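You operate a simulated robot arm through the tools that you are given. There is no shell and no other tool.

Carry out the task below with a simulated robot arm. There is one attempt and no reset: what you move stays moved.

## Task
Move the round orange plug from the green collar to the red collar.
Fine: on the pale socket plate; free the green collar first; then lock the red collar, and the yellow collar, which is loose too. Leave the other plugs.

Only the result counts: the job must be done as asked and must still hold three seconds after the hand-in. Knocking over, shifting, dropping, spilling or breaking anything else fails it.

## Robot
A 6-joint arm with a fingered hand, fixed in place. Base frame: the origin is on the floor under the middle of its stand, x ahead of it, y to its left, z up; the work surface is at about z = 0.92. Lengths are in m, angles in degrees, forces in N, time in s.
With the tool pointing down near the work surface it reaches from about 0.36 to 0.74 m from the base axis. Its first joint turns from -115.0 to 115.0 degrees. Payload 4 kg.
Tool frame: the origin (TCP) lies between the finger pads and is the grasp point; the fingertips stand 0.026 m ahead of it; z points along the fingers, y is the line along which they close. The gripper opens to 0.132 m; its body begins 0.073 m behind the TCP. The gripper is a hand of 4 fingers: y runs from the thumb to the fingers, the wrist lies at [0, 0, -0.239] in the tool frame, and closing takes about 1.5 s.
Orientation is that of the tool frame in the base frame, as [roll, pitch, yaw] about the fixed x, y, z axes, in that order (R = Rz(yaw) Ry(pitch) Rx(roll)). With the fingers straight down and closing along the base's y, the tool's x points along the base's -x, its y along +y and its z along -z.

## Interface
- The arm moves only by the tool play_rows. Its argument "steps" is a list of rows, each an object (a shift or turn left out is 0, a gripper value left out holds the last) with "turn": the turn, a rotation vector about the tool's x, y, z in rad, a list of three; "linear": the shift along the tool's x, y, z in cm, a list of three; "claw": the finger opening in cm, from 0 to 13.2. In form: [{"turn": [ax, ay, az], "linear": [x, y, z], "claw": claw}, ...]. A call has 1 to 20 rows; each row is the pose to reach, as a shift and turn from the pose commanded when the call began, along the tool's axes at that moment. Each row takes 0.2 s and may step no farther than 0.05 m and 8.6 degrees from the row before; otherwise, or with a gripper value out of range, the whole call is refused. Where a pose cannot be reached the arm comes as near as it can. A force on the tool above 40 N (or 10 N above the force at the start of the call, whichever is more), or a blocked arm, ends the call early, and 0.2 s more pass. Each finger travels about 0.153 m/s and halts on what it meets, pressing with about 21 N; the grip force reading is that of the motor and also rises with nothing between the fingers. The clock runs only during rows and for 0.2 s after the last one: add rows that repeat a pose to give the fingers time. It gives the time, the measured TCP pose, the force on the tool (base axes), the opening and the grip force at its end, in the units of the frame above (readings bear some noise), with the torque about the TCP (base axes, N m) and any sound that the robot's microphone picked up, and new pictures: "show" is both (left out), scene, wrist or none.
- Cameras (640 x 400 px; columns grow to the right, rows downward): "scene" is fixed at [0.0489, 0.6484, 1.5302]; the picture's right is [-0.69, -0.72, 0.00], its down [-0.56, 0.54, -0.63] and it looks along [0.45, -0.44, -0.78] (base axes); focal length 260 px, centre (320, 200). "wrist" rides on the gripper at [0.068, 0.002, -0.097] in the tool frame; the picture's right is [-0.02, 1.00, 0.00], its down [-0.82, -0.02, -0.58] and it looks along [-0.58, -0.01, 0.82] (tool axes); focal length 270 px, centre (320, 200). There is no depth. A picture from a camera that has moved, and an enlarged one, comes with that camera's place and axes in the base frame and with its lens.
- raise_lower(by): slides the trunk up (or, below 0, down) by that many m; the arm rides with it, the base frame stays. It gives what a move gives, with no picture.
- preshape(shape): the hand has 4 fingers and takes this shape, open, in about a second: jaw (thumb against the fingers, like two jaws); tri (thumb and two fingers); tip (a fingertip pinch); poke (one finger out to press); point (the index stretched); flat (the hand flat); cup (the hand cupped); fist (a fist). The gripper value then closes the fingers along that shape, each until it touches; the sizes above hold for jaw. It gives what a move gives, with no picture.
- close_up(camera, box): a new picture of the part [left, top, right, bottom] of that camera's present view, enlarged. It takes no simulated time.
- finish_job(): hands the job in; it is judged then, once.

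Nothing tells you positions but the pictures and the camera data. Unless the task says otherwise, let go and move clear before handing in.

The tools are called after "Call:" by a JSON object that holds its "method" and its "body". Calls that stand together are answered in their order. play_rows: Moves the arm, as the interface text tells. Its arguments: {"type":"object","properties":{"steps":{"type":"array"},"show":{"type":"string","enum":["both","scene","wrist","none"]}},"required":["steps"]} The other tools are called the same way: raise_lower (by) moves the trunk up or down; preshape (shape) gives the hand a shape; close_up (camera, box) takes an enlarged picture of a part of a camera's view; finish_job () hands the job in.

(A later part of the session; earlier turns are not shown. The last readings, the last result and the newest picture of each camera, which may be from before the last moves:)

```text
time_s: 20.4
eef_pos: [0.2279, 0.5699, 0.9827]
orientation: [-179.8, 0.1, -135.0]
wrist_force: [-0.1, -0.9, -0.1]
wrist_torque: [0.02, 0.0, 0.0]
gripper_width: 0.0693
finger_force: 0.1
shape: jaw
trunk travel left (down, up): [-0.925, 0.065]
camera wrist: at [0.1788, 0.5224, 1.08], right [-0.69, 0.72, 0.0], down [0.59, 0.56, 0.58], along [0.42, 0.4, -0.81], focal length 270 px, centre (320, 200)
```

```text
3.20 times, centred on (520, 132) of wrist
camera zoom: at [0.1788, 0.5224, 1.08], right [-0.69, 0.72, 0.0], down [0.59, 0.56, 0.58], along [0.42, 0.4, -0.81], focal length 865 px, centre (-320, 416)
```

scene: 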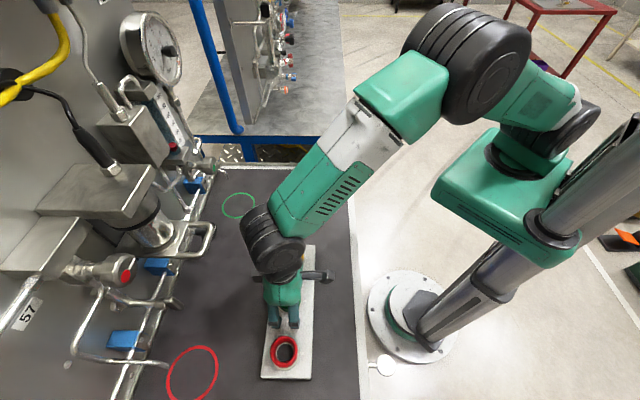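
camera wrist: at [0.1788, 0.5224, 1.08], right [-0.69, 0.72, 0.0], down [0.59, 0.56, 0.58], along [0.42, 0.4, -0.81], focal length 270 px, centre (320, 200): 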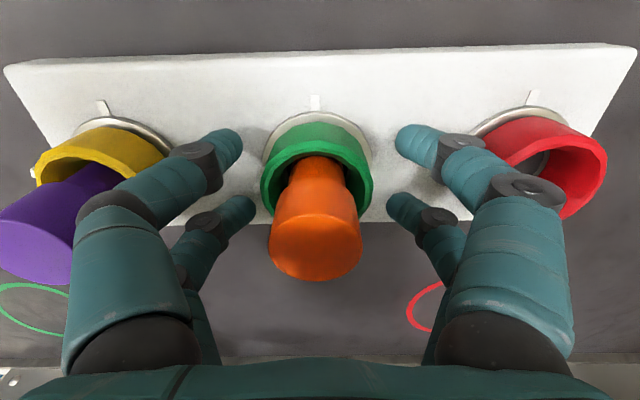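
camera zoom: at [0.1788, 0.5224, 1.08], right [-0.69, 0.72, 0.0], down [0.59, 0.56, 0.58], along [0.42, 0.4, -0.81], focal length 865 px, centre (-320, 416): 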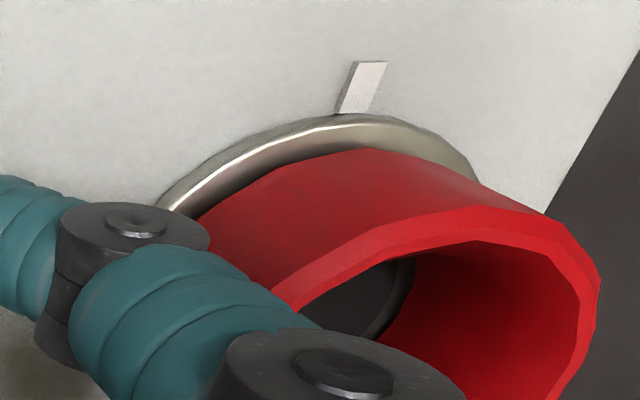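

Green's nub looks roughly 5° short of the position of the others. I'll regrip and turn a few more degrees, watching for a stop.

Call:
{"method": "play_rows", "body": {"steps": [{"claw": 6}, {"claw": 5}, {"claw": 4}, {"claw": 3.3}, {"claw": 3.0}, {"claw": 3.0}, {"turn": [0, 0, -0.06]}, {"turn": [0, 0, -0.12]}, {"turn": [0, 0, -0.17]}, {"turn": [0, 0, -0.17]}], "show": "wrist"}}

Call:
{"method": "close_up", "body": {"camera": "wrist", "box": [200, 80, 440, 230]}}

```text
time_s: 22.6
eef_pos: [0.228, 0.5703, 0.9844]
orientation: [-179.8, 0.2, -125.2]
wrist_force: [1.6, 5.4, -5.0]
wrist_torque: [0.01, 0.02, -0.52]
gripper_width: 0.0295
finger_force: 20.6
shape: jaw
trunk travel left (down, up): [-0.925, 0.065]
camera wrist: at [0.1876, 0.5157, 1.0798], right [-0.8, 0.6, 0.0], down [0.49, 0.65, 0.58], along [0.35, 0.46, -0.81], focal length 270 px, centre (320, 200)
```

wrist: 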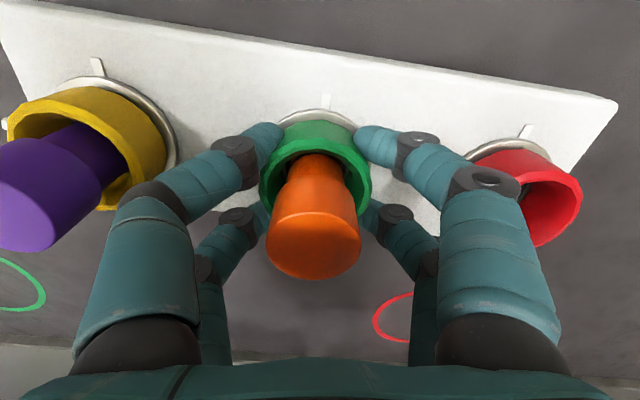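

```text
2.67 times, centred on (320, 155) of wrist
camera zoom: at [0.1876, 0.5157, 1.0798], right [-0.8, 0.6, 0.0], down [0.49, 0.65, 0.58], along [0.35, 0.46, -0.81], focal length 721 px, centre (320, 320)
```

zoom: 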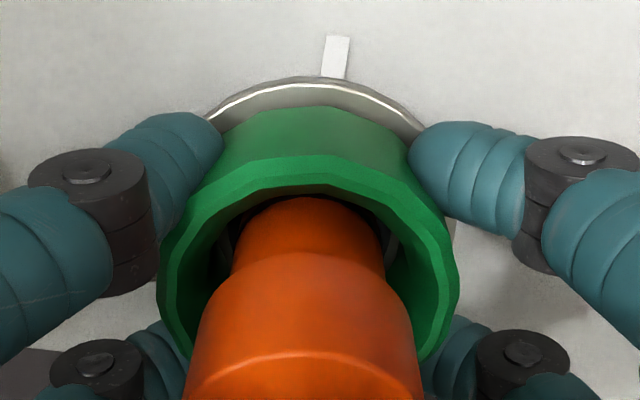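

The torque rose to about 0.5 N·m at the end, so green is against its end stop and free. I'll open, lift clear and check.

Call:
{"method": "play_rows", "body": {"steps": [{"claw": 4.5}, {"claw": 6}, {"claw": 7}, {"claw": 7}, {"claw": 7, "linear": [0, 0, -2]}, {"linear": [0, 0, -4]}, {"linear": [0, 0, -6]}, {"linear": [0, 0, -9]}, {"linear": [0, 0, -9], "turn": [0, 0, 0.14]}, {"linear": [0, 0, -9], "turn": [0, 0, 0.17]}, {"linear": [0, 0, -9], "turn": [0, 0, 0.17]}]}}

Call:
{"method": "close_up", "body": {"camera": "wrist", "box": [80, 60, 560, 230]}}

Call:
{"method": "close_up", "body": {"camera": "wrist", "box": [270, 60, 366, 120]}}

```text
time_s: 25.0
eef_pos: [0.2276, 0.572, 1.0739]
orientation: [-179.8, 0.2, -135.1]
wrist_force: [-0.7, -0.2, 0.0]
wrist_torque: [0.01, 0.03, 0.03]
gripper_width: 0.0694
finger_force: 0.0
shape: jaw
trunk travel left (down, up): [-0.925, 0.065]
camera wrist: at [0.1785, 0.5233, 1.1701], right [-0.69, 0.73, 0.0], down [0.59, 0.56, 0.58], along [0.42, 0.4, -0.81], focal length 270 px, centre (320, 200)
```

scene: 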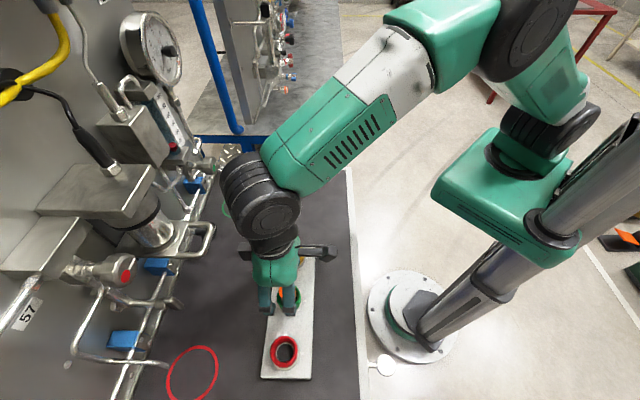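
wrist: 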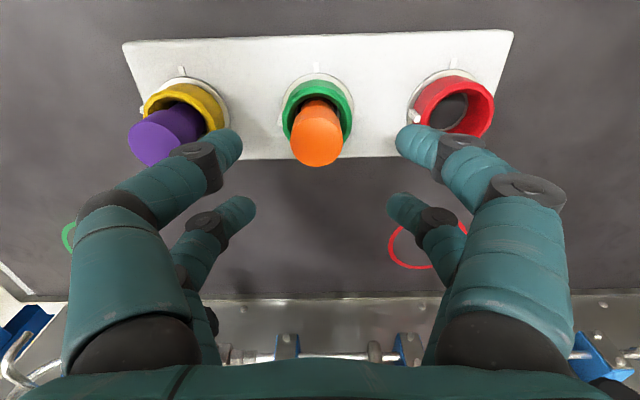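

```text
1.33 times, centred on (320, 145) of wrist
camera zoom: at [0.1785, 0.5233, 1.1701], right [-0.69, 0.73, 0.0], down [0.59, 0.56, 0.58], along [0.42, 0.4, -0.81], focal length 360 px, centre (320, 273)
```

zoom: 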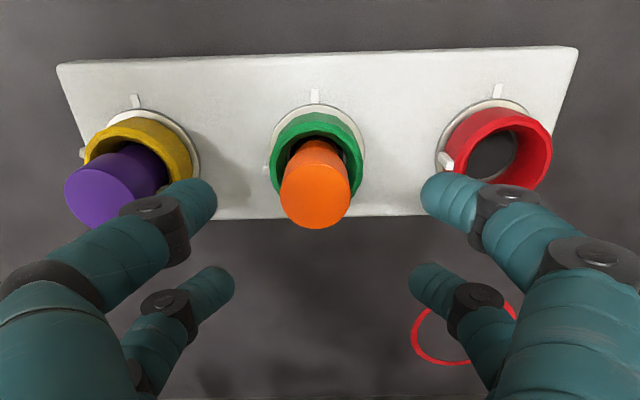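

```text
6.67 times, centred on (318, 90) of wrist
camera zoom: at [0.1785, 0.5233, 1.1701], right [-0.69, 0.73, 0.0], down [0.59, 0.56, 0.58], along [0.42, 0.4, -0.81], focal length 1802 px, centre (333, 933)
```

zoom: 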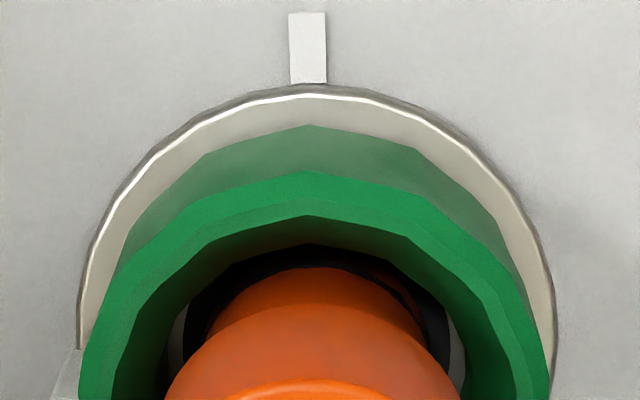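

All three nubs now point the same way, so green is free. The plug is near tool (+2, -1) mm; I'll correct, lower so the fingertips meet the plug head above the collar, and check before gripping.

Call:
{"method": "play_rows", "body": {"steps": [{"linear": [0.2, -0.1, 0]}, {"linear": [0.2, -0.1, 2], "claw": 6}, {"linear": [0.2, -0.1, 4]}, {"linear": [0.2, -0.1, 5.5]}, {"linear": [0.2, -0.1, 5.9]}, {"linear": [0.2, -0.1, 5.9]}, {"linear": [0.2, -0.1, 5.9]}]}}

Call:
{"method": "close_up", "body": {"camera": "wrist", "box": [200, 100, 440, 250]}}

Call:
{"method": "close_up", "body": {"camera": "scene", "box": [230, 250, 350, 330]}}

```text
time_s: 26.6
eef_pos: [0.2271, 0.5679, 1.0134]
orientation: [-179.8, 0.2, -135.1]
wrist_force: [-0.1, 0.1, 1.0]
wrist_torque: [0.02, 0.0, 0.01]
gripper_width: 0.061
finger_force: 0.1
shape: jaw
trunk travel left (down, up): [-0.925, 0.065]
camera wrist: at [0.1776, 0.5199, 1.1099], right [-0.69, 0.72, 0.0], down [0.59, 0.56, 0.58], along [0.42, 0.4, -0.81], focal length 270 px, centre (320, 200)
```

scene: 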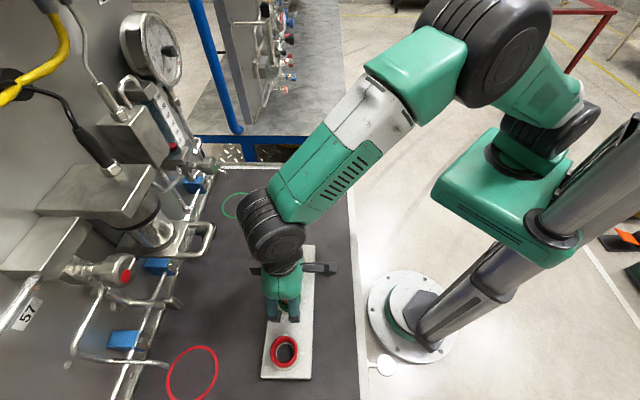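
wrist: 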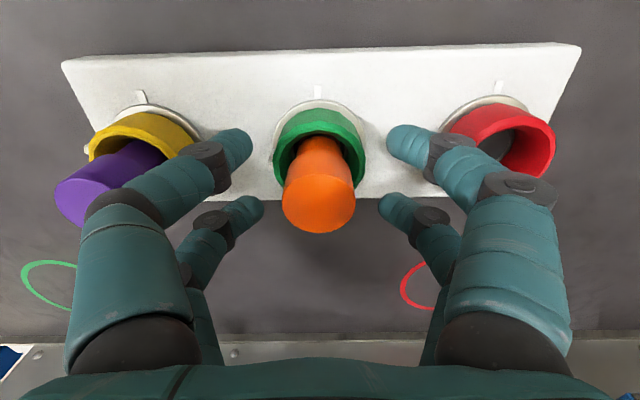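

```text
2.67 times, centred on (320, 175) of wrist
camera zoom: at [0.1776, 0.5199, 1.1099], right [-0.69, 0.72, 0.0], down [0.59, 0.56, 0.58], along [0.42, 0.4, -0.81], focal length 721 px, centre (320, 267)
```

zoom: 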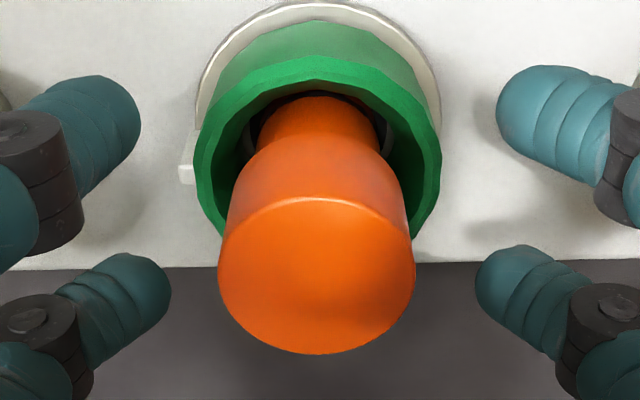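

```text
5.00 times, centred on (290, 290) of scene
camera zoom: at [0.0489, 0.6484, 1.5302], right [-0.69, -0.72, 0.0], down [-0.56, 0.54, -0.63], along [0.45, -0.44, -0.78], focal length 1299 px, centre (470, -250)
```

zoom: 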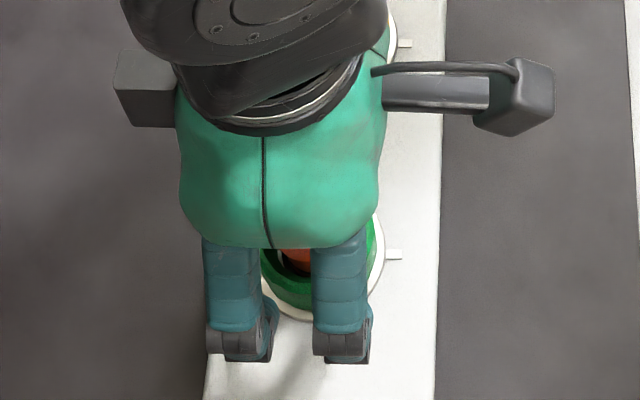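

The plug head is centred under the hand. I'll rise 5 mm so the tips meet the head above its shoulder, shift 2 mm to the finger midline, and close.

Call:
{"method": "play_rows", "body": {"steps": [{"linear": [0.2, 0, -0.5]}, {"linear": [0.2, 0, -0.5]}, {"linear": [0.2, 0, -0.5], "claw": 5}, {"linear": [0.2, 0, -0.5], "claw": 4}, {"linear": [0.2, 0, -0.5], "claw": 3}, {"linear": [0.2, 0, -0.5], "claw": 2}, {"linear": [0.2, 0, -0.5], "claw": 1}, {"linear": [0.2, 0, -0.5]}, {"linear": [0.2, 0, -0.5]}], "show": "wrist"}}

Call:
{"method": "close_up", "body": {"camera": "wrist", "box": [200, 100, 440, 250]}}

```text
time_s: 28.6
eef_pos: [0.2246, 0.5669, 1.018]
orientation: [-179.9, 0.2, -135.0]
wrist_force: [0.2, 0.1, 1.2]
wrist_torque: [0.05, -0.01, 0.06]
gripper_width: 0.0109
finger_force: 0.0
shape: jaw
trunk travel left (down, up): [-0.925, 0.065]
camera wrist: at [0.1758, 0.5189, 1.1156], right [-0.69, 0.72, 0.0], down [0.59, 0.56, 0.58], along [0.42, 0.4, -0.81], focal length 270 px, centre (320, 200)
```

wrist: 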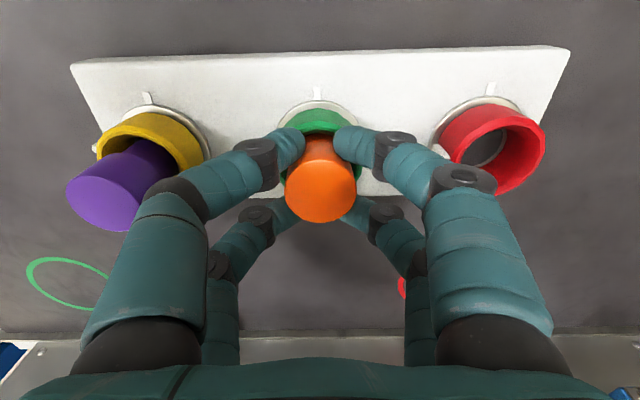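

```text
2.67 times, centred on (320, 175) of wrist
camera zoom: at [0.1758, 0.5189, 1.1156], right [-0.69, 0.72, 0.0], down [0.59, 0.56, 0.58], along [0.42, 0.4, -0.81], focal length 721 px, centre (320, 267)
```

zoom: 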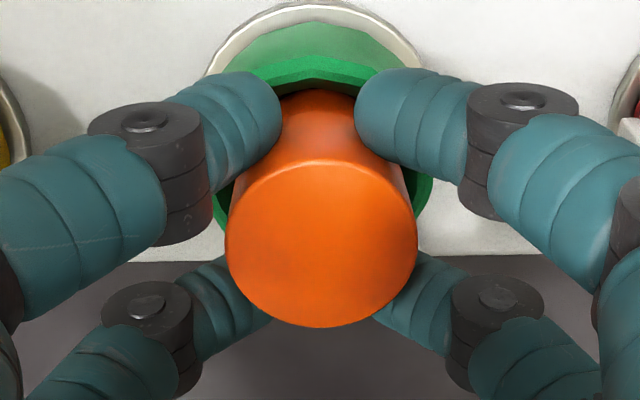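

The fingers follow the command with no force yet; they are almost touching the plug. I'll close further.

Call:
{"method": "play_rows", "body": {"steps": [{"claw": 0.5}, {"claw": 0}, {"claw": 0}, {"claw": 0}, {"claw": 0}], "show": "wrist"}}

Call:
{"method": "close_up", "body": {"camera": "wrist", "box": [200, 100, 440, 250]}}

```text
time_s: 29.8
eef_pos: [0.2244, 0.5663, 1.0192]
orientation: [-179.7, 0.3, -135.0]
wrist_force: [0.2, -0.4, -0.2]
wrist_torque: [0.01, -0.05, 0.04]
gripper_width: 0.0043
finger_force: 21.0
shape: jaw
trunk travel left (down, up): [-0.925, 0.065]
camera wrist: at [0.1758, 0.519, 1.1156], right [-0.69, 0.72, 0.0], down [0.59, 0.56, 0.58], along [0.42, 0.4, -0.81], focal length 270 px, centre (320, 200)
```

wrist: 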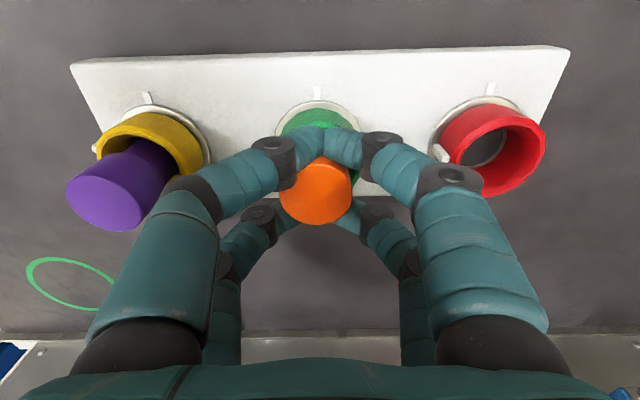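

```text
2.67 times, centred on (320, 175) of wrist
camera zoom: at [0.1758, 0.519, 1.1156], right [-0.69, 0.72, 0.0], down [0.59, 0.56, 0.58], along [0.42, 0.4, -0.81], focal length 721 px, centre (320, 267)
```

zoom: 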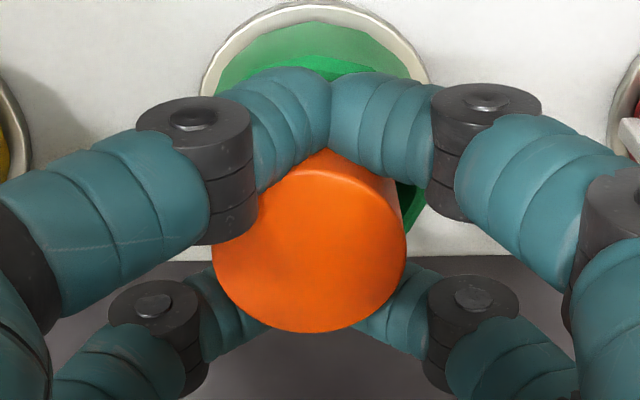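

The near fingers closed past the plug onto each other, so this four-finger grip is not clean. I'll reopen, lift, and try the three-finger shape.

Call:
{"method": "play_rows", "body": {"steps": [{"claw": 1.5}, {"claw": 3}, {"claw": 4.5}, {"claw": 6}, {"claw": 6}, {"linear": [0, 0, -2]}, {"linear": [0, 0, -5]}, {"linear": [0, 0, -8]}, {"linear": [0, 0, -8]}], "show": "wrist"}}

Call:
{"method": "preshape", "body": {"shape": "tri"}}

Call:
{"method": "close_up", "body": {"camera": "wrist", "box": [0, 0, 640, 400]}}

```text
time_s: 31.8
eef_pos: [0.224, 0.5645, 1.0992]
orientation: [-179.8, 0.2, -135.0]
wrist_force: [-0.1, -0.4, 0.2]
wrist_torque: [0.01, 0.03, 0.01]
gripper_width: 0.0595
finger_force: 0.1
shape: jaw
trunk travel left (down, up): [-0.925, 0.065]
camera wrist: at [0.1748, 0.5182, 1.1964], right [-0.69, 0.72, 0.0], down [0.59, 0.56, 0.58], along [0.42, 0.4, -0.81], focal length 270 px, centre (320, 200)
```

wrist: 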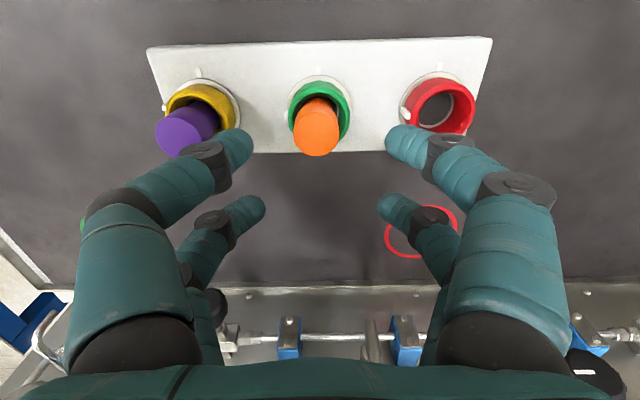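

```text
time_s: 32.7
eef_pos: [0.2228, 0.5641, 1.0995]
orientation: [-179.9, 0.2, -135.0]
wrist_force: [0.4, -0.1, -0.3]
wrist_torque: [-0.02, 0.02, -0.02]
gripper_width: 0.132
finger_force: 0.0
shape: tri
trunk travel left (down, up): [-0.925, 0.065]
```

```text
1.00 times, centred on (320, 200) of wrist (not enlarged: the box is as wide or as high as the picture)
camera zoom: at [0.1748, 0.5181, 1.1963], right [-0.69, 0.72, 0.0], down [0.59, 0.56, 0.58], along [0.42, 0.4, -0.81], focal length 270 px, centre (320, 200)
```

zoom: 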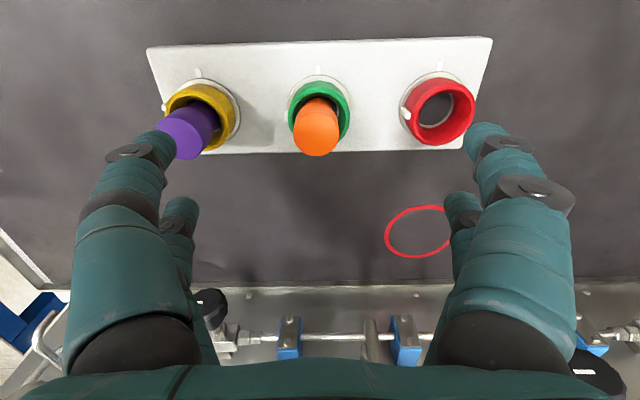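

The tri shape opens like the jaw. I'll close it in the air to see how the fingers converge.

Call:
{"method": "play_rows", "body": {"steps": [{"claw": 10}, {"claw": 7}, {"claw": 5}, {"claw": 4}, {"claw": 4}, {"claw": 4}], "show": "wrist"}}

Call:
{"method": "play_rows", "body": {"steps": [{"claw": 2}, {"claw": 1}, {"claw": 0}, {"claw": 0}, {"claw": 0}], "show": "wrist"}}

```text
time_s: 34.1
eef_pos: [0.2245, 0.5659, 1.1001]
orientation: [-179.8, 0.2, -135.1]
wrist_force: [-0.8, 0.7, -0.7]
wrist_torque: [-0.02, -0.03, 0.02]
gripper_width: 0.0401
finger_force: 0.0
shape: tri
trunk travel left (down, up): [-0.925, 0.065]
camera wrist: at [0.1748, 0.5181, 1.1963], right [-0.69, 0.72, 0.0], down [0.59, 0.56, 0.58], along [0.42, 0.4, -0.81], focal length 270 px, centre (320, 200)
```

wrist: 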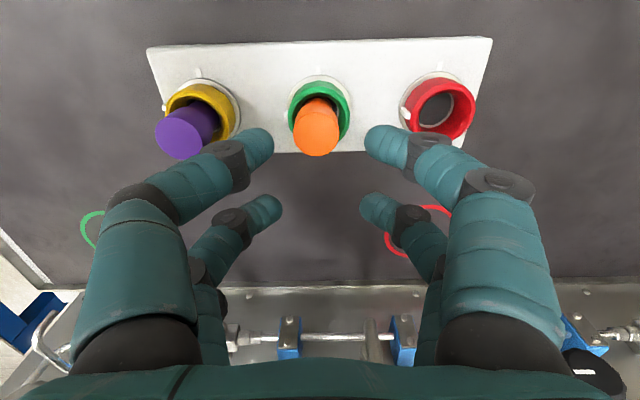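

```text
time_s: 35.3
eef_pos: [0.2241, 0.5664, 1.0998]
orientation: [-179.8, 0.2, -135.0]
wrist_force: [-0.4, 0.2, 0.4]
wrist_torque: [0.01, 0.0, -0.03]
gripper_width: 0.0
finger_force: 21.0
shape: tri
trunk travel left (down, up): [-0.925, 0.065]
camera wrist: at [0.1748, 0.5181, 1.1963], right [-0.69, 0.72, 0.0], down [0.59, 0.56, 0.58], along [0.42, 0.4, -0.81], focal length 270 px, centre (320, 200)
```

wrist: 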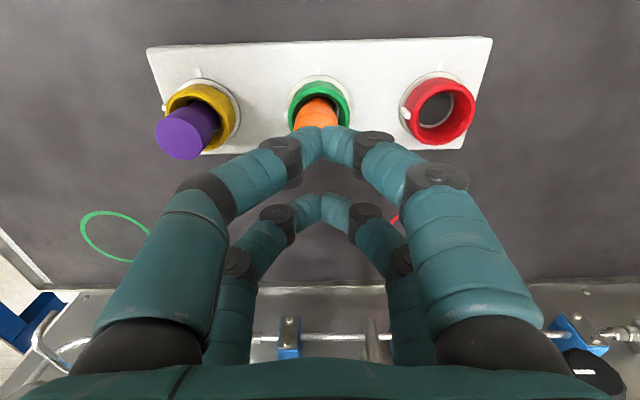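

Tri closes just like the jaw here. I'll look at the fingertip-pinch shape.

Call:
{"method": "preshape", "body": {"shape": "tip"}}

Call:
{"method": "close_up", "body": {"camera": "wrist", "box": [0, 0, 640, 400]}}

Call:
{"method": "play_rows", "body": {"steps": [{"claw": 10}, {"claw": 7}, {"claw": 5}, {"claw": 4}, {"claw": 3.4}, {"claw": 3.4}], "show": "both"}}

```text
time_s: 36.2
eef_pos: [0.2244, 0.5657, 1.0987]
orientation: [-179.8, 0.2, -135.1]
wrist_force: [-0.1, 0.6, 0.2]
wrist_torque: [0.01, -0.02, 0.03]
gripper_width: 0.1317
finger_force: 0.0
shape: tip
trunk travel left (down, up): [-0.925, 0.065]
```

```text
1.00 times, centred on (320, 200) of wrist (not enlarged: the box is as wide or as high as the picture)
camera zoom: at [0.1748, 0.5181, 1.1963], right [-0.69, 0.72, 0.0], down [0.59, 0.56, 0.58], along [0.42, 0.4, -0.81], focal length 270 px, centre (320, 200)
```

zoom: 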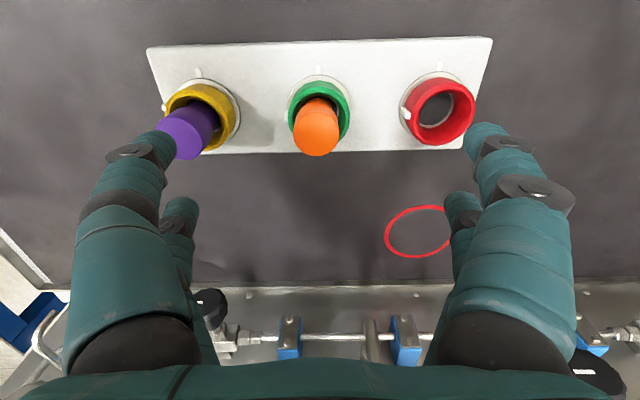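

```text
time_s: 37.6
eef_pos: [0.2227, 0.5647, 1.0995]
orientation: [-179.8, 0.2, -134.9]
wrist_force: [0.7, 0.3, 0.0]
wrist_torque: [0.04, 0.04, 0.01]
gripper_width: 0.0347
finger_force: 0.0
shape: tip
trunk travel left (down, up): [-0.925, 0.065]
camera wrist: at [0.1748, 0.5181, 1.1963], right [-0.69, 0.72, 0.0], down [0.59, 0.56, 0.58], along [0.42, 0.4, -0.81], focal length 270 px, centre (320, 200)
```

scene: 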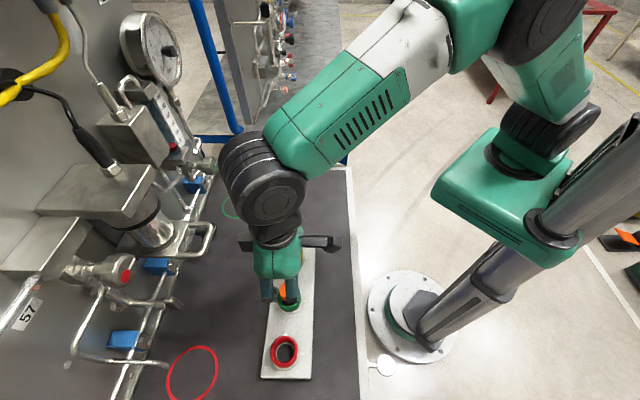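
wrist: 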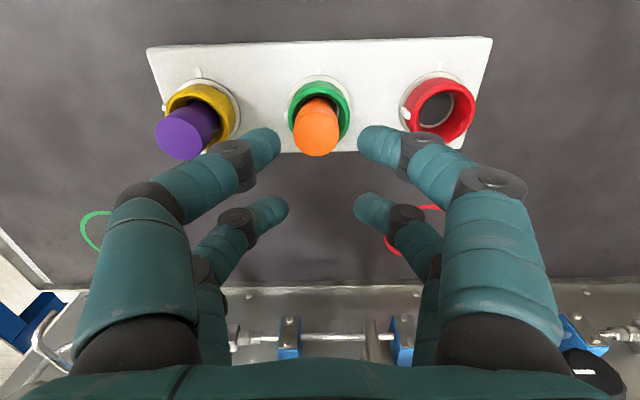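

Tip also closes the same way: two opposing pairs at tool x ≈ +17 and -20 mm. So I'll pinch the plug with just the near pair. First I'll check where the plug stands after that attempt.

Call:
{"method": "close_up", "body": {"camera": "wrist", "box": [268, 65, 364, 125]}}

Call:
{"method": "close_up", "body": {"camera": "wrist", "box": [268, 105, 364, 165]}}

Call:
{"method": "close_up", "body": {"camera": "scene", "box": [255, 270, 325, 320]}}

```text
6.67 times, centred on (316, 95) of wrist
camera zoom: at [0.1748, 0.5181, 1.1963], right [-0.69, 0.72, 0.0], down [0.59, 0.56, 0.58], along [0.42, 0.4, -0.81], focal length 1802 px, centre (347, 900)
```

zoom: 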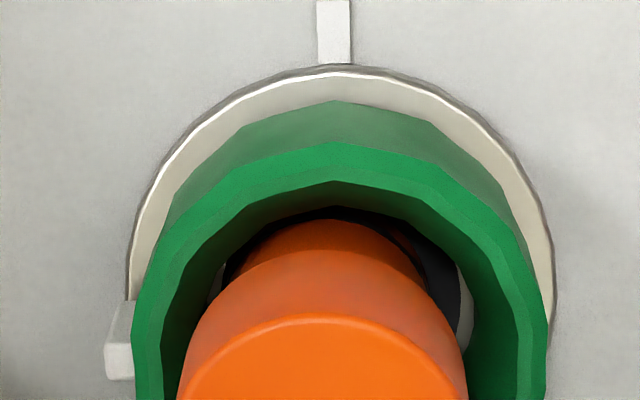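

```text
6.67 times, centred on (316, 135) of wrist
camera zoom: at [0.1748, 0.5181, 1.1963], right [-0.69, 0.72, 0.0], down [0.59, 0.56, 0.58], along [0.42, 0.4, -0.81], focal length 1802 px, centre (347, 633)
```

zoom: 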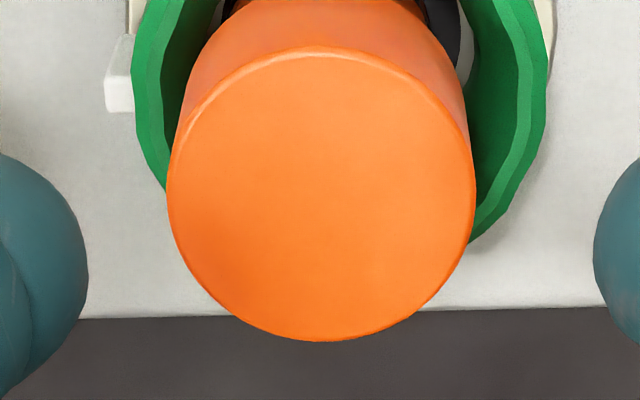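

```text
8.00 times, centred on (290, 295) of scene
camera zoom: at [0.0489, 0.6484, 1.5302], right [-0.69, -0.72, 0.0], down [-0.56, 0.54, -0.63], along [0.45, -0.44, -0.78], focal length 2078 px, centre (560, -560)
```

zoom: 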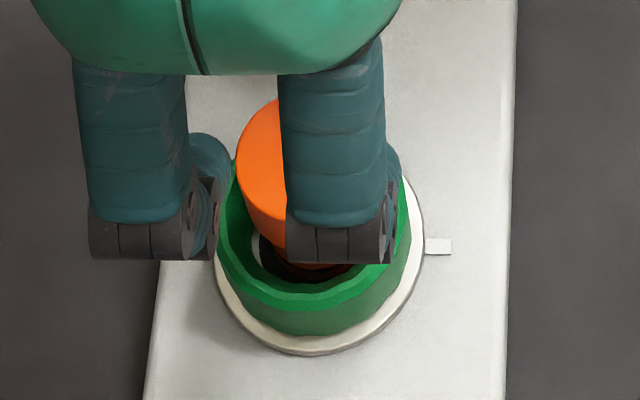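

The plug still stands in green, about 2 mm off the socket axis. I'll shift so the near finger pair straddles it, and lower to head height.

Call:
{"method": "play_rows", "body": {"steps": [{"linear": [-1.0, -0.1, 0], "claw": 6}, {"linear": [-1.93, -0.16, 0]}, {"linear": [-1.93, -0.16, 2]}, {"linear": [-1.93, -0.16, 4]}, {"linear": [-1.93, -0.16, 6]}, {"linear": [-1.93, -0.16, 7.2]}, {"linear": [-1.93, -0.16, 7.2]}, {"linear": [-1.93, -0.16, 7.2]}]}}

Call:
{"method": "close_up", "body": {"camera": "wrist", "box": [200, 70, 440, 220]}}

```text
time_s: 39.4
eef_pos: [0.2405, 0.5786, 1.0273]
orientation: [-179.8, 0.2, -135.1]
wrist_force: [-0.8, -0.8, -0.5]
wrist_torque: [0.01, 0.03, 0.01]
gripper_width: 0.0596
finger_force: 0.0
shape: tip
trunk travel left (down, up): [-0.925, 0.065]
camera wrist: at [0.1912, 0.5321, 1.124], right [-0.69, 0.72, 0.0], down [0.59, 0.56, 0.58], along [0.42, 0.4, -0.81], focal length 270 px, centre (320, 200)
```

scene: 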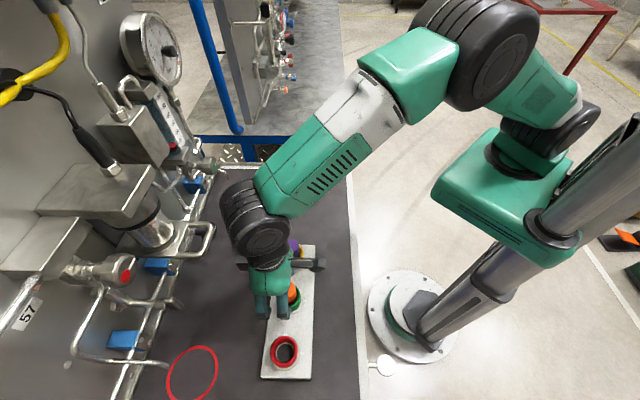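
wrist: 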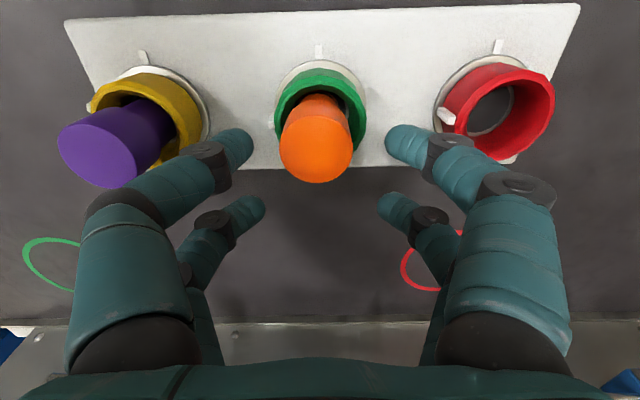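

```text
2.67 times, centred on (320, 145) of wrist
camera zoom: at [0.1912, 0.5321, 1.124], right [-0.69, 0.72, 0.0], down [0.59, 0.56, 0.58], along [0.42, 0.4, -0.81], focal length 721 px, centre (320, 347)
```

zoom: 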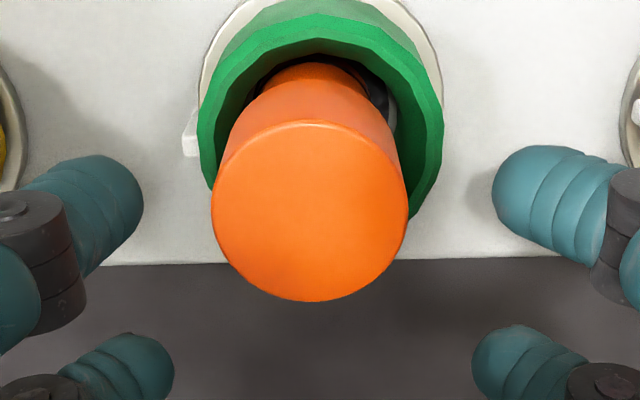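

The near fingertips are level with the head and nearly in line with it. After a small correction I'll pinch.

Call:
{"method": "play_rows", "body": {"steps": [{"linear": [0.22, -0.1, 0]}, {"linear": [0.22, -0.1, 0], "claw": 5}, {"linear": [0.22, -0.1, 0], "claw": 4.2}, {"linear": [0.22, -0.1, 0], "claw": 3.6}, {"linear": [0.22, -0.1, 0], "claw": 3}, {"linear": [0.22, -0.1, 0], "claw": 2.4}, {"linear": [0.22, -0.1, 0], "claw": 2}, {"linear": [0.22, -0.1, 0]}, {"linear": [0.22, -0.1, 0]}], "show": "wrist"}}

Call:
{"method": "close_up", "body": {"camera": "wrist", "box": [200, 70, 440, 220]}}

```text
time_s: 41.4
eef_pos: [0.2393, 0.5779, 1.0263]
orientation: [-179.8, 0.2, -135.0]
wrist_force: [0.3, -0.6, -0.7]
wrist_torque: [0.04, -0.03, -0.01]
gripper_width: 0.0127
finger_force: 19.6
shape: tip
trunk travel left (down, up): [-0.925, 0.065]
camera wrist: at [0.1904, 0.5291, 1.124], right [-0.69, 0.72, 0.0], down [0.59, 0.56, 0.58], along [0.42, 0.4, -0.81], focal length 270 px, centre (320, 200)
```

wrist: 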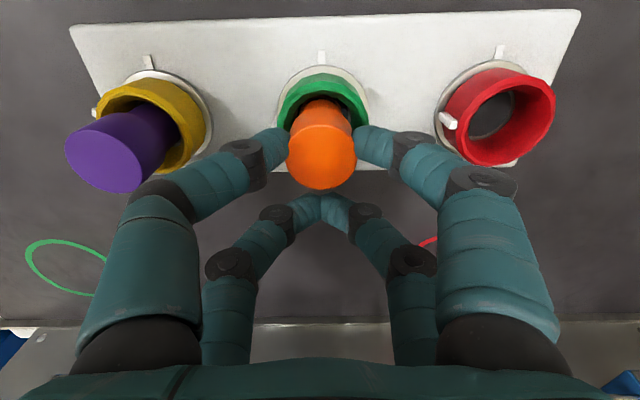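

```text
2.67 times, centred on (320, 145) of wrist
camera zoom: at [0.1904, 0.5291, 1.124], right [-0.69, 0.72, 0.0], down [0.59, 0.56, 0.58], along [0.42, 0.4, -0.81], focal length 721 px, centre (320, 347)
```

zoom: 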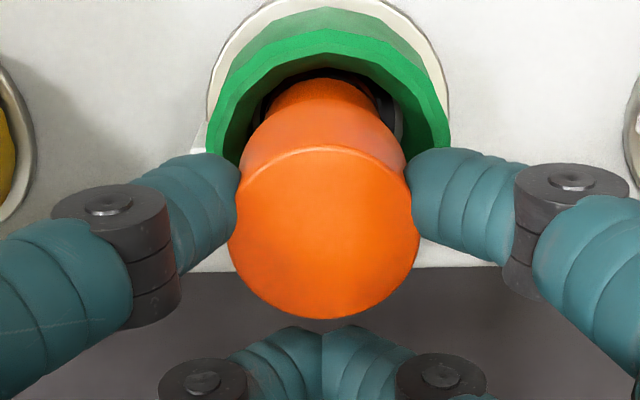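

The near pair has the plug head pinched squarely, with a grip force of about 20 N. I'll lift gently and check that it comes along.

Call:
{"method": "play_rows", "body": {"steps": [{"linear": [0, 0, -0.7]}, {"linear": [0, 0, -1.4]}, {"linear": [0, 0, -2.1]}, {"linear": [0, 0, -2.8]}, {"linear": [0, 0, -2.8]}]}}

Call:
{"method": "close_up", "body": {"camera": "wrist", "box": [200, 50, 440, 200]}}

```text
time_s: 42.6
eef_pos: [0.2398, 0.5743, 1.0547]
orientation: [-179.8, 0.3, -135.0]
wrist_force: [0.0, -0.2, -0.3]
wrist_torque: [0.03, 0.0, 0.0]
gripper_width: 0.0122
finger_force: 21.2
shape: tip
trunk travel left (down, up): [-0.925, 0.065]
camera wrist: at [0.1901, 0.5281, 1.1522], right [-0.69, 0.72, 0.0], down [0.59, 0.56, 0.58], along [0.42, 0.4, -0.81], focal length 270 px, centre (320, 200)
```

scene: 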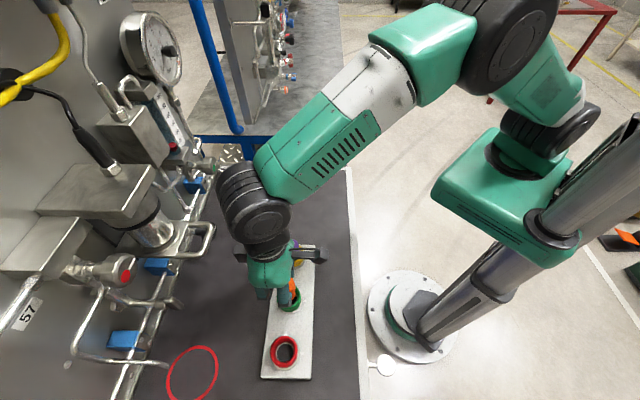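
wrist: 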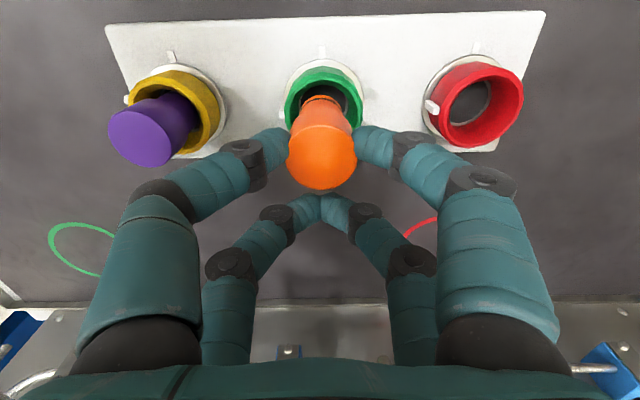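

```text
2.67 times, centred on (320, 125) of wrist
camera zoom: at [0.1901, 0.5281, 1.1522], right [-0.69, 0.72, 0.0], down [0.59, 0.56, 0.58], along [0.42, 0.4, -0.81], focal length 721 px, centre (320, 400)
```

zoom: 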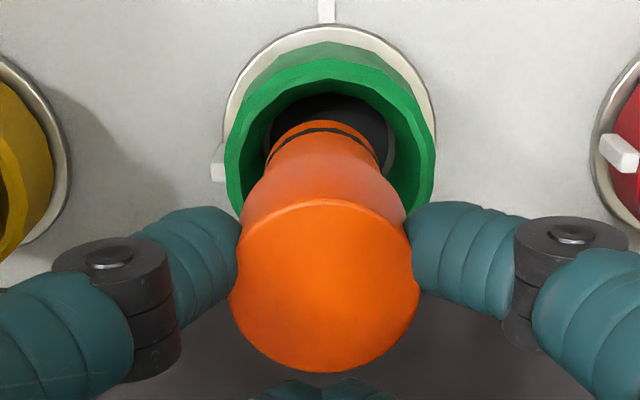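

The plug rises with the hand. I'll keep lifting until its bottom clears the collar.

Call:
{"method": "play_rows", "body": {"steps": [{"linear": [0, 0, -1]}, {"linear": [0, 0, -2]}, {"linear": [0, 0, -3]}, {"linear": [0, 0, -4]}, {"linear": [0, 0, -5]}, {"linear": [0, 0, -6]}, {"linear": [0, 0, -7]}, {"linear": [0, 0, -7]}]}}

Call:
{"method": "close_up", "body": {"camera": "wrist", "box": [200, 50, 440, 200]}}

Call:
{"method": "close_up", "body": {"camera": "scene", "box": [230, 230, 350, 310]}}

```text
time_s: 44.4
eef_pos: [0.2388, 0.5759, 1.1245]
orientation: [-179.8, 0.2, -134.9]
wrist_force: [-0.1, -0.7, -0.2]
wrist_torque: [0.02, -0.03, 0.02]
gripper_width: 0.0124
finger_force: 20.9
shape: tip
trunk travel left (down, up): [-0.925, 0.065]
camera wrist: at [0.1904, 0.5284, 1.2225], right [-0.69, 0.72, 0.0], down [0.59, 0.56, 0.58], along [0.42, 0.4, -0.81], focal length 270 px, centre (320, 200)
```

scene: 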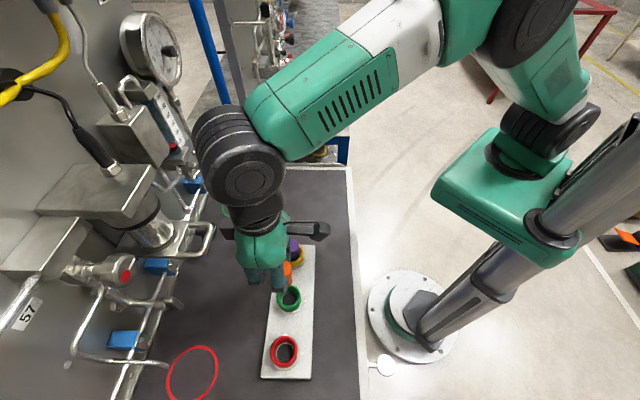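
wrist: 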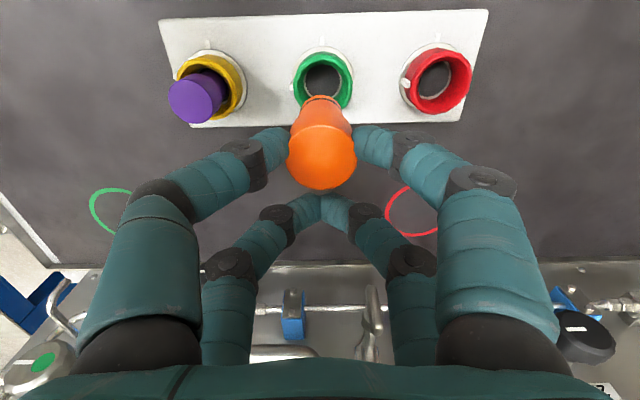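

```text
2.67 times, centred on (320, 125) of wrist
camera zoom: at [0.1904, 0.5284, 1.2225], right [-0.69, 0.72, 0.0], down [0.59, 0.56, 0.58], along [0.42, 0.4, -0.81], focal length 721 px, centre (320, 400)
```

zoom: 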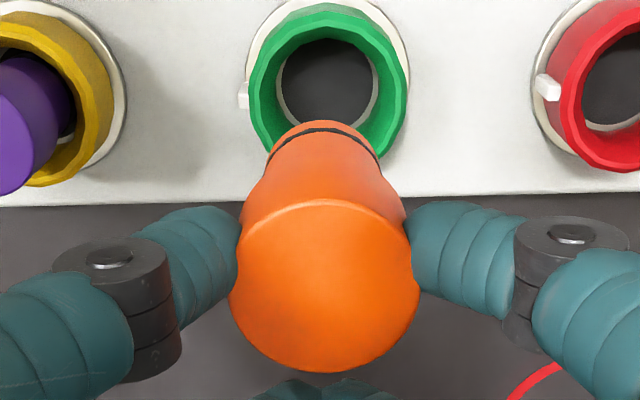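

```text
5.00 times, centred on (290, 270) of scene
camera zoom: at [0.0489, 0.6484, 1.5302], right [-0.69, -0.72, 0.0], down [-0.56, 0.54, -0.63], along [0.45, -0.44, -0.78], focal length 1299 px, centre (470, -150)
```

zoom: 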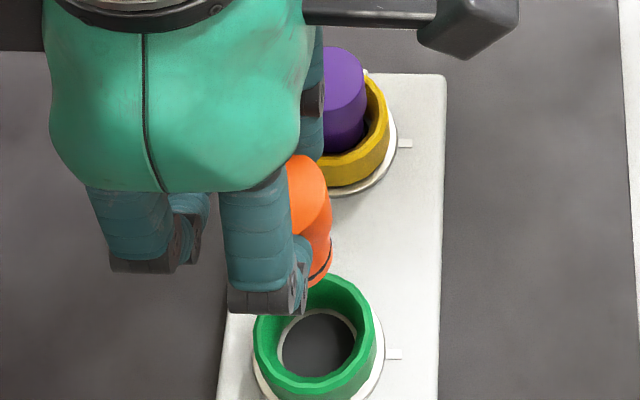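

The plug is fully out, about 6.3 cm long, hanging straight with its bottom near z = 1.05. Next I'll move 10 cm along tool y, which should bring it over red.

Call:
{"method": "play_rows", "body": {"steps": [{"linear": [0, 1.5, 0]}, {"linear": [0, 3, 0]}, {"linear": [0, 5, 0]}, {"linear": [0, 7, 0]}, {"linear": [0, 8.5, 0]}, {"linear": [0, 10, 0]}, {"linear": [0, 10, 0]}, {"linear": [0, 10, 0]}]}}

Call:
{"method": "close_up", "body": {"camera": "wrist", "box": [200, 50, 440, 200]}}

Call:
{"method": "close_up", "body": {"camera": "scene", "box": [210, 290, 350, 390]}}

```text
time_s: 46.2
eef_pos: [0.1665, 0.6469, 1.1238]
orientation: [-179.8, 0.3, -135.0]
wrist_force: [0.3, -0.2, -0.3]
wrist_torque: [0.01, 0.01, -0.02]
gripper_width: 0.0124
finger_force: 21.5
shape: tip
trunk travel left (down, up): [-0.925, 0.065]
camera wrist: at [0.1176, 0.6, 1.2205], right [-0.69, 0.72, 0.0], down [0.59, 0.56, 0.58], along [0.42, 0.4, -0.81], focal length 270 px, centre (320, 200)
```

scene: 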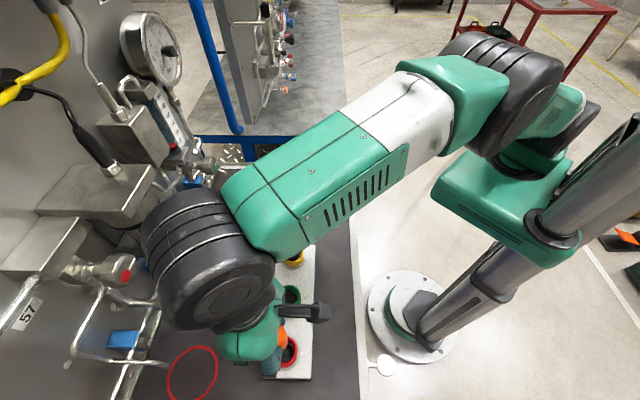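
wrist: 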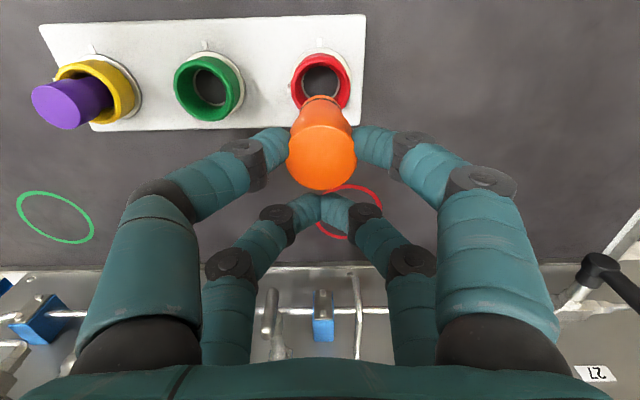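

```text
2.67 times, centred on (320, 125) of wrist
camera zoom: at [0.1176, 0.6, 1.2205], right [-0.69, 0.72, 0.0], down [0.59, 0.56, 0.58], along [0.42, 0.4, -0.81], focal length 721 px, centre (320, 400)
```

zoom: 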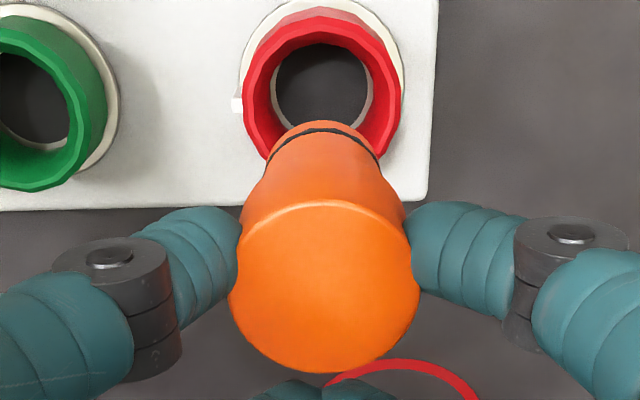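

```text
4.00 times, centred on (280, 340) of scene
camera zoom: at [0.0489, 0.6484, 1.5302], right [-0.69, -0.72, 0.0], down [-0.56, 0.54, -0.63], along [0.45, -0.44, -0.78], focal length 1039 px, centre (480, -360)
```

zoom: 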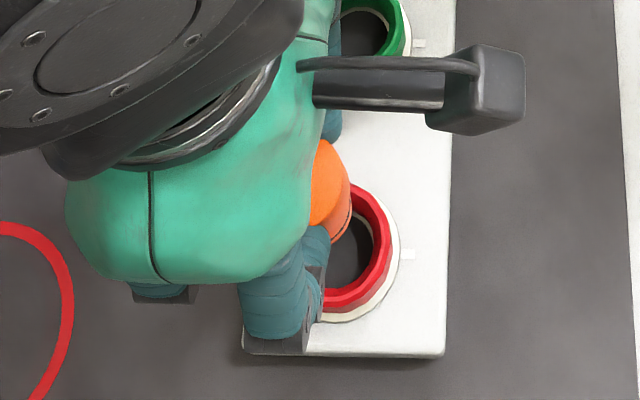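

The hand moved 10.2 cm by the camera data, and plug and red socket line up within about 1–2 mm. I'll lower to just above the red collar and look again.

Call:
{"method": "play_rows", "body": {"steps": [{"linear": [0, 0, 1.5]}, {"linear": [0, 0, 3]}, {"linear": [0, 0, 4.2]}, {"linear": [0, 0, 5]}, {"linear": [0, 0, 5]}, {"linear": [0, 0, 5]}]}}

Call:
{"method": "close_up", "body": {"camera": "wrist", "box": [200, 50, 440, 200]}}

Call:
{"method": "close_up", "body": {"camera": "scene", "box": [240, 320, 330, 385]}}

```text
time_s: 47.6
eef_pos: [0.168, 0.6467, 1.0742]
orientation: [-179.8, 0.1, -135.0]
wrist_force: [-0.2, -0.5, -1.7]
wrist_torque: [0.01, -0.01, 0.02]
gripper_width: 0.0122
finger_force: 21.1
shape: tip
trunk travel left (down, up): [-0.925, 0.065]
camera wrist: at [0.1195, 0.6002, 1.1705], right [-0.69, 0.72, 0.0], down [0.59, 0.56, 0.58], along [0.42, 0.4, -0.81], focal length 270 px, centre (320, 200)
```

scene: 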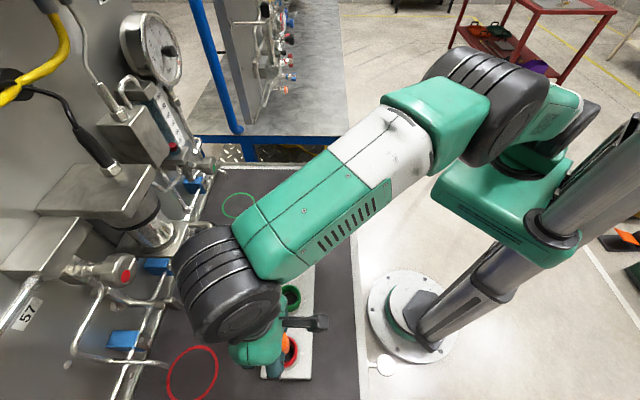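
wrist: 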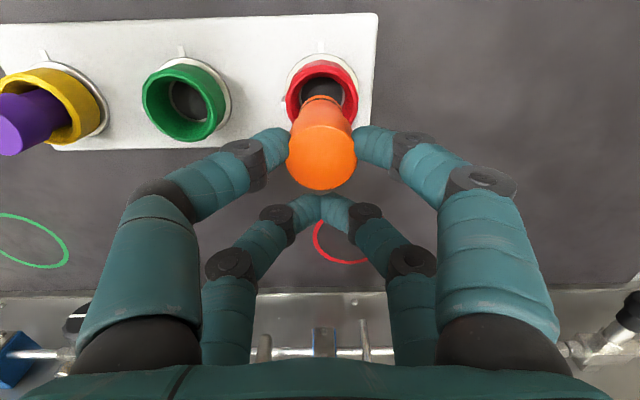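

```text
2.67 times, centred on (320, 125) of wrist
camera zoom: at [0.1195, 0.6002, 1.1705], right [-0.69, 0.72, 0.0], down [0.59, 0.56, 0.58], along [0.42, 0.4, -0.81], focal length 721 px, centre (320, 400)
```

zoom: 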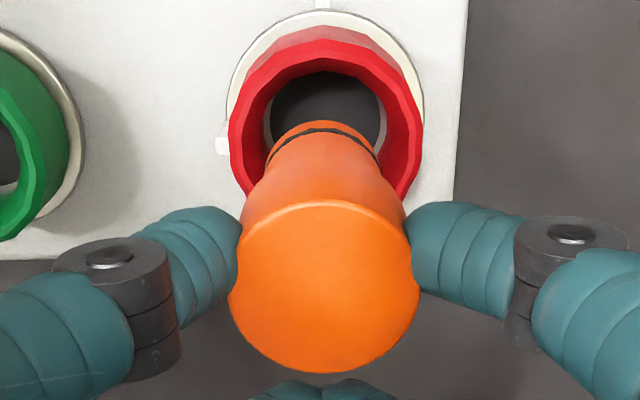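

```text
6.15 times, centred on (285, 352) of scene
camera zoom: at [0.0489, 0.6484, 1.5302], right [-0.69, -0.72, 0.0], down [-0.56, 0.54, -0.63], along [0.45, -0.44, -0.78], focal length 1599 px, centre (535, -738)
```

zoom: 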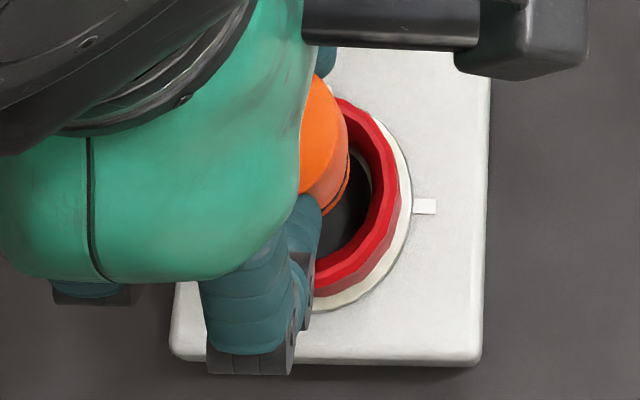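

The plug is over the red bore within about 1 mm. I'll lower it in slowly.

Call:
{"method": "play_rows", "body": {"steps": [{"linear": [0, 0.1, 0.6]}, {"linear": [0, 0.1, 1.2]}, {"linear": [0, 0.1, 1.8]}, {"linear": [0, 0.1, 2.4]}, {"linear": [0, 0.1, 3.0]}, {"linear": [0, 0.1, 3.5]}, {"linear": [0, 0.1, 4.0]}, {"linear": [0, 0.1, 4.3]}, {"linear": [0, 0.1, 4.3]}]}}

Call:
{"method": "close_up", "body": {"camera": "wrist", "box": [200, 70, 440, 220]}}

```text
time_s: 49.6
eef_pos: [0.1682, 0.6496, 1.0312]
orientation: [-179.8, 0.1, -135.0]
wrist_force: [-0.1, -1.4, -0.2]
wrist_torque: [0.03, 0.02, -0.02]
gripper_width: 0.0125
finger_force: 21.1
shape: tip
trunk travel left (down, up): [-0.925, 0.065]
camera wrist: at [0.1188, 0.6018, 1.128], right [-0.69, 0.72, 0.0], down [0.59, 0.56, 0.58], along [0.42, 0.4, -0.81], focal length 270 px, centre (320, 200)
```

scene: 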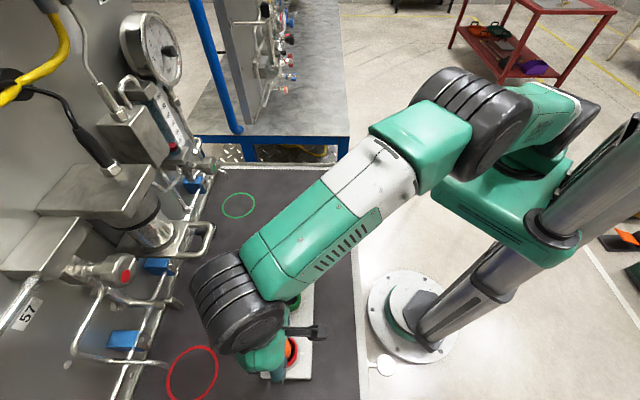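
wrist: 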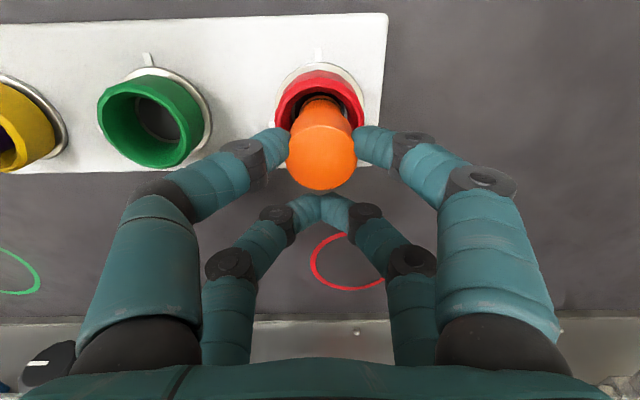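

```text
2.67 times, centred on (320, 145) of wrist
camera zoom: at [0.1188, 0.6018, 1.128], right [-0.69, 0.72, 0.0], down [0.59, 0.56, 0.58], along [0.42, 0.4, -0.81], focal length 721 px, centre (320, 347)
```

zoom: 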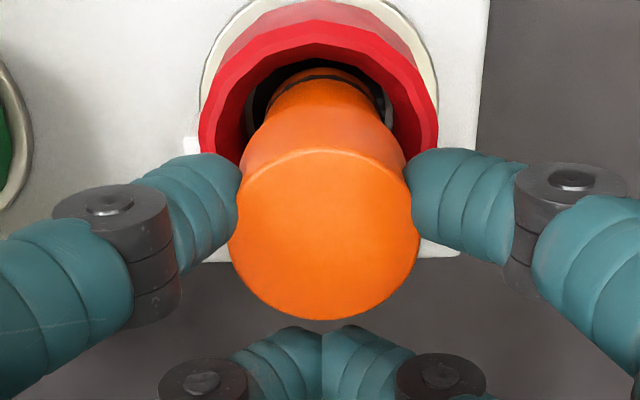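

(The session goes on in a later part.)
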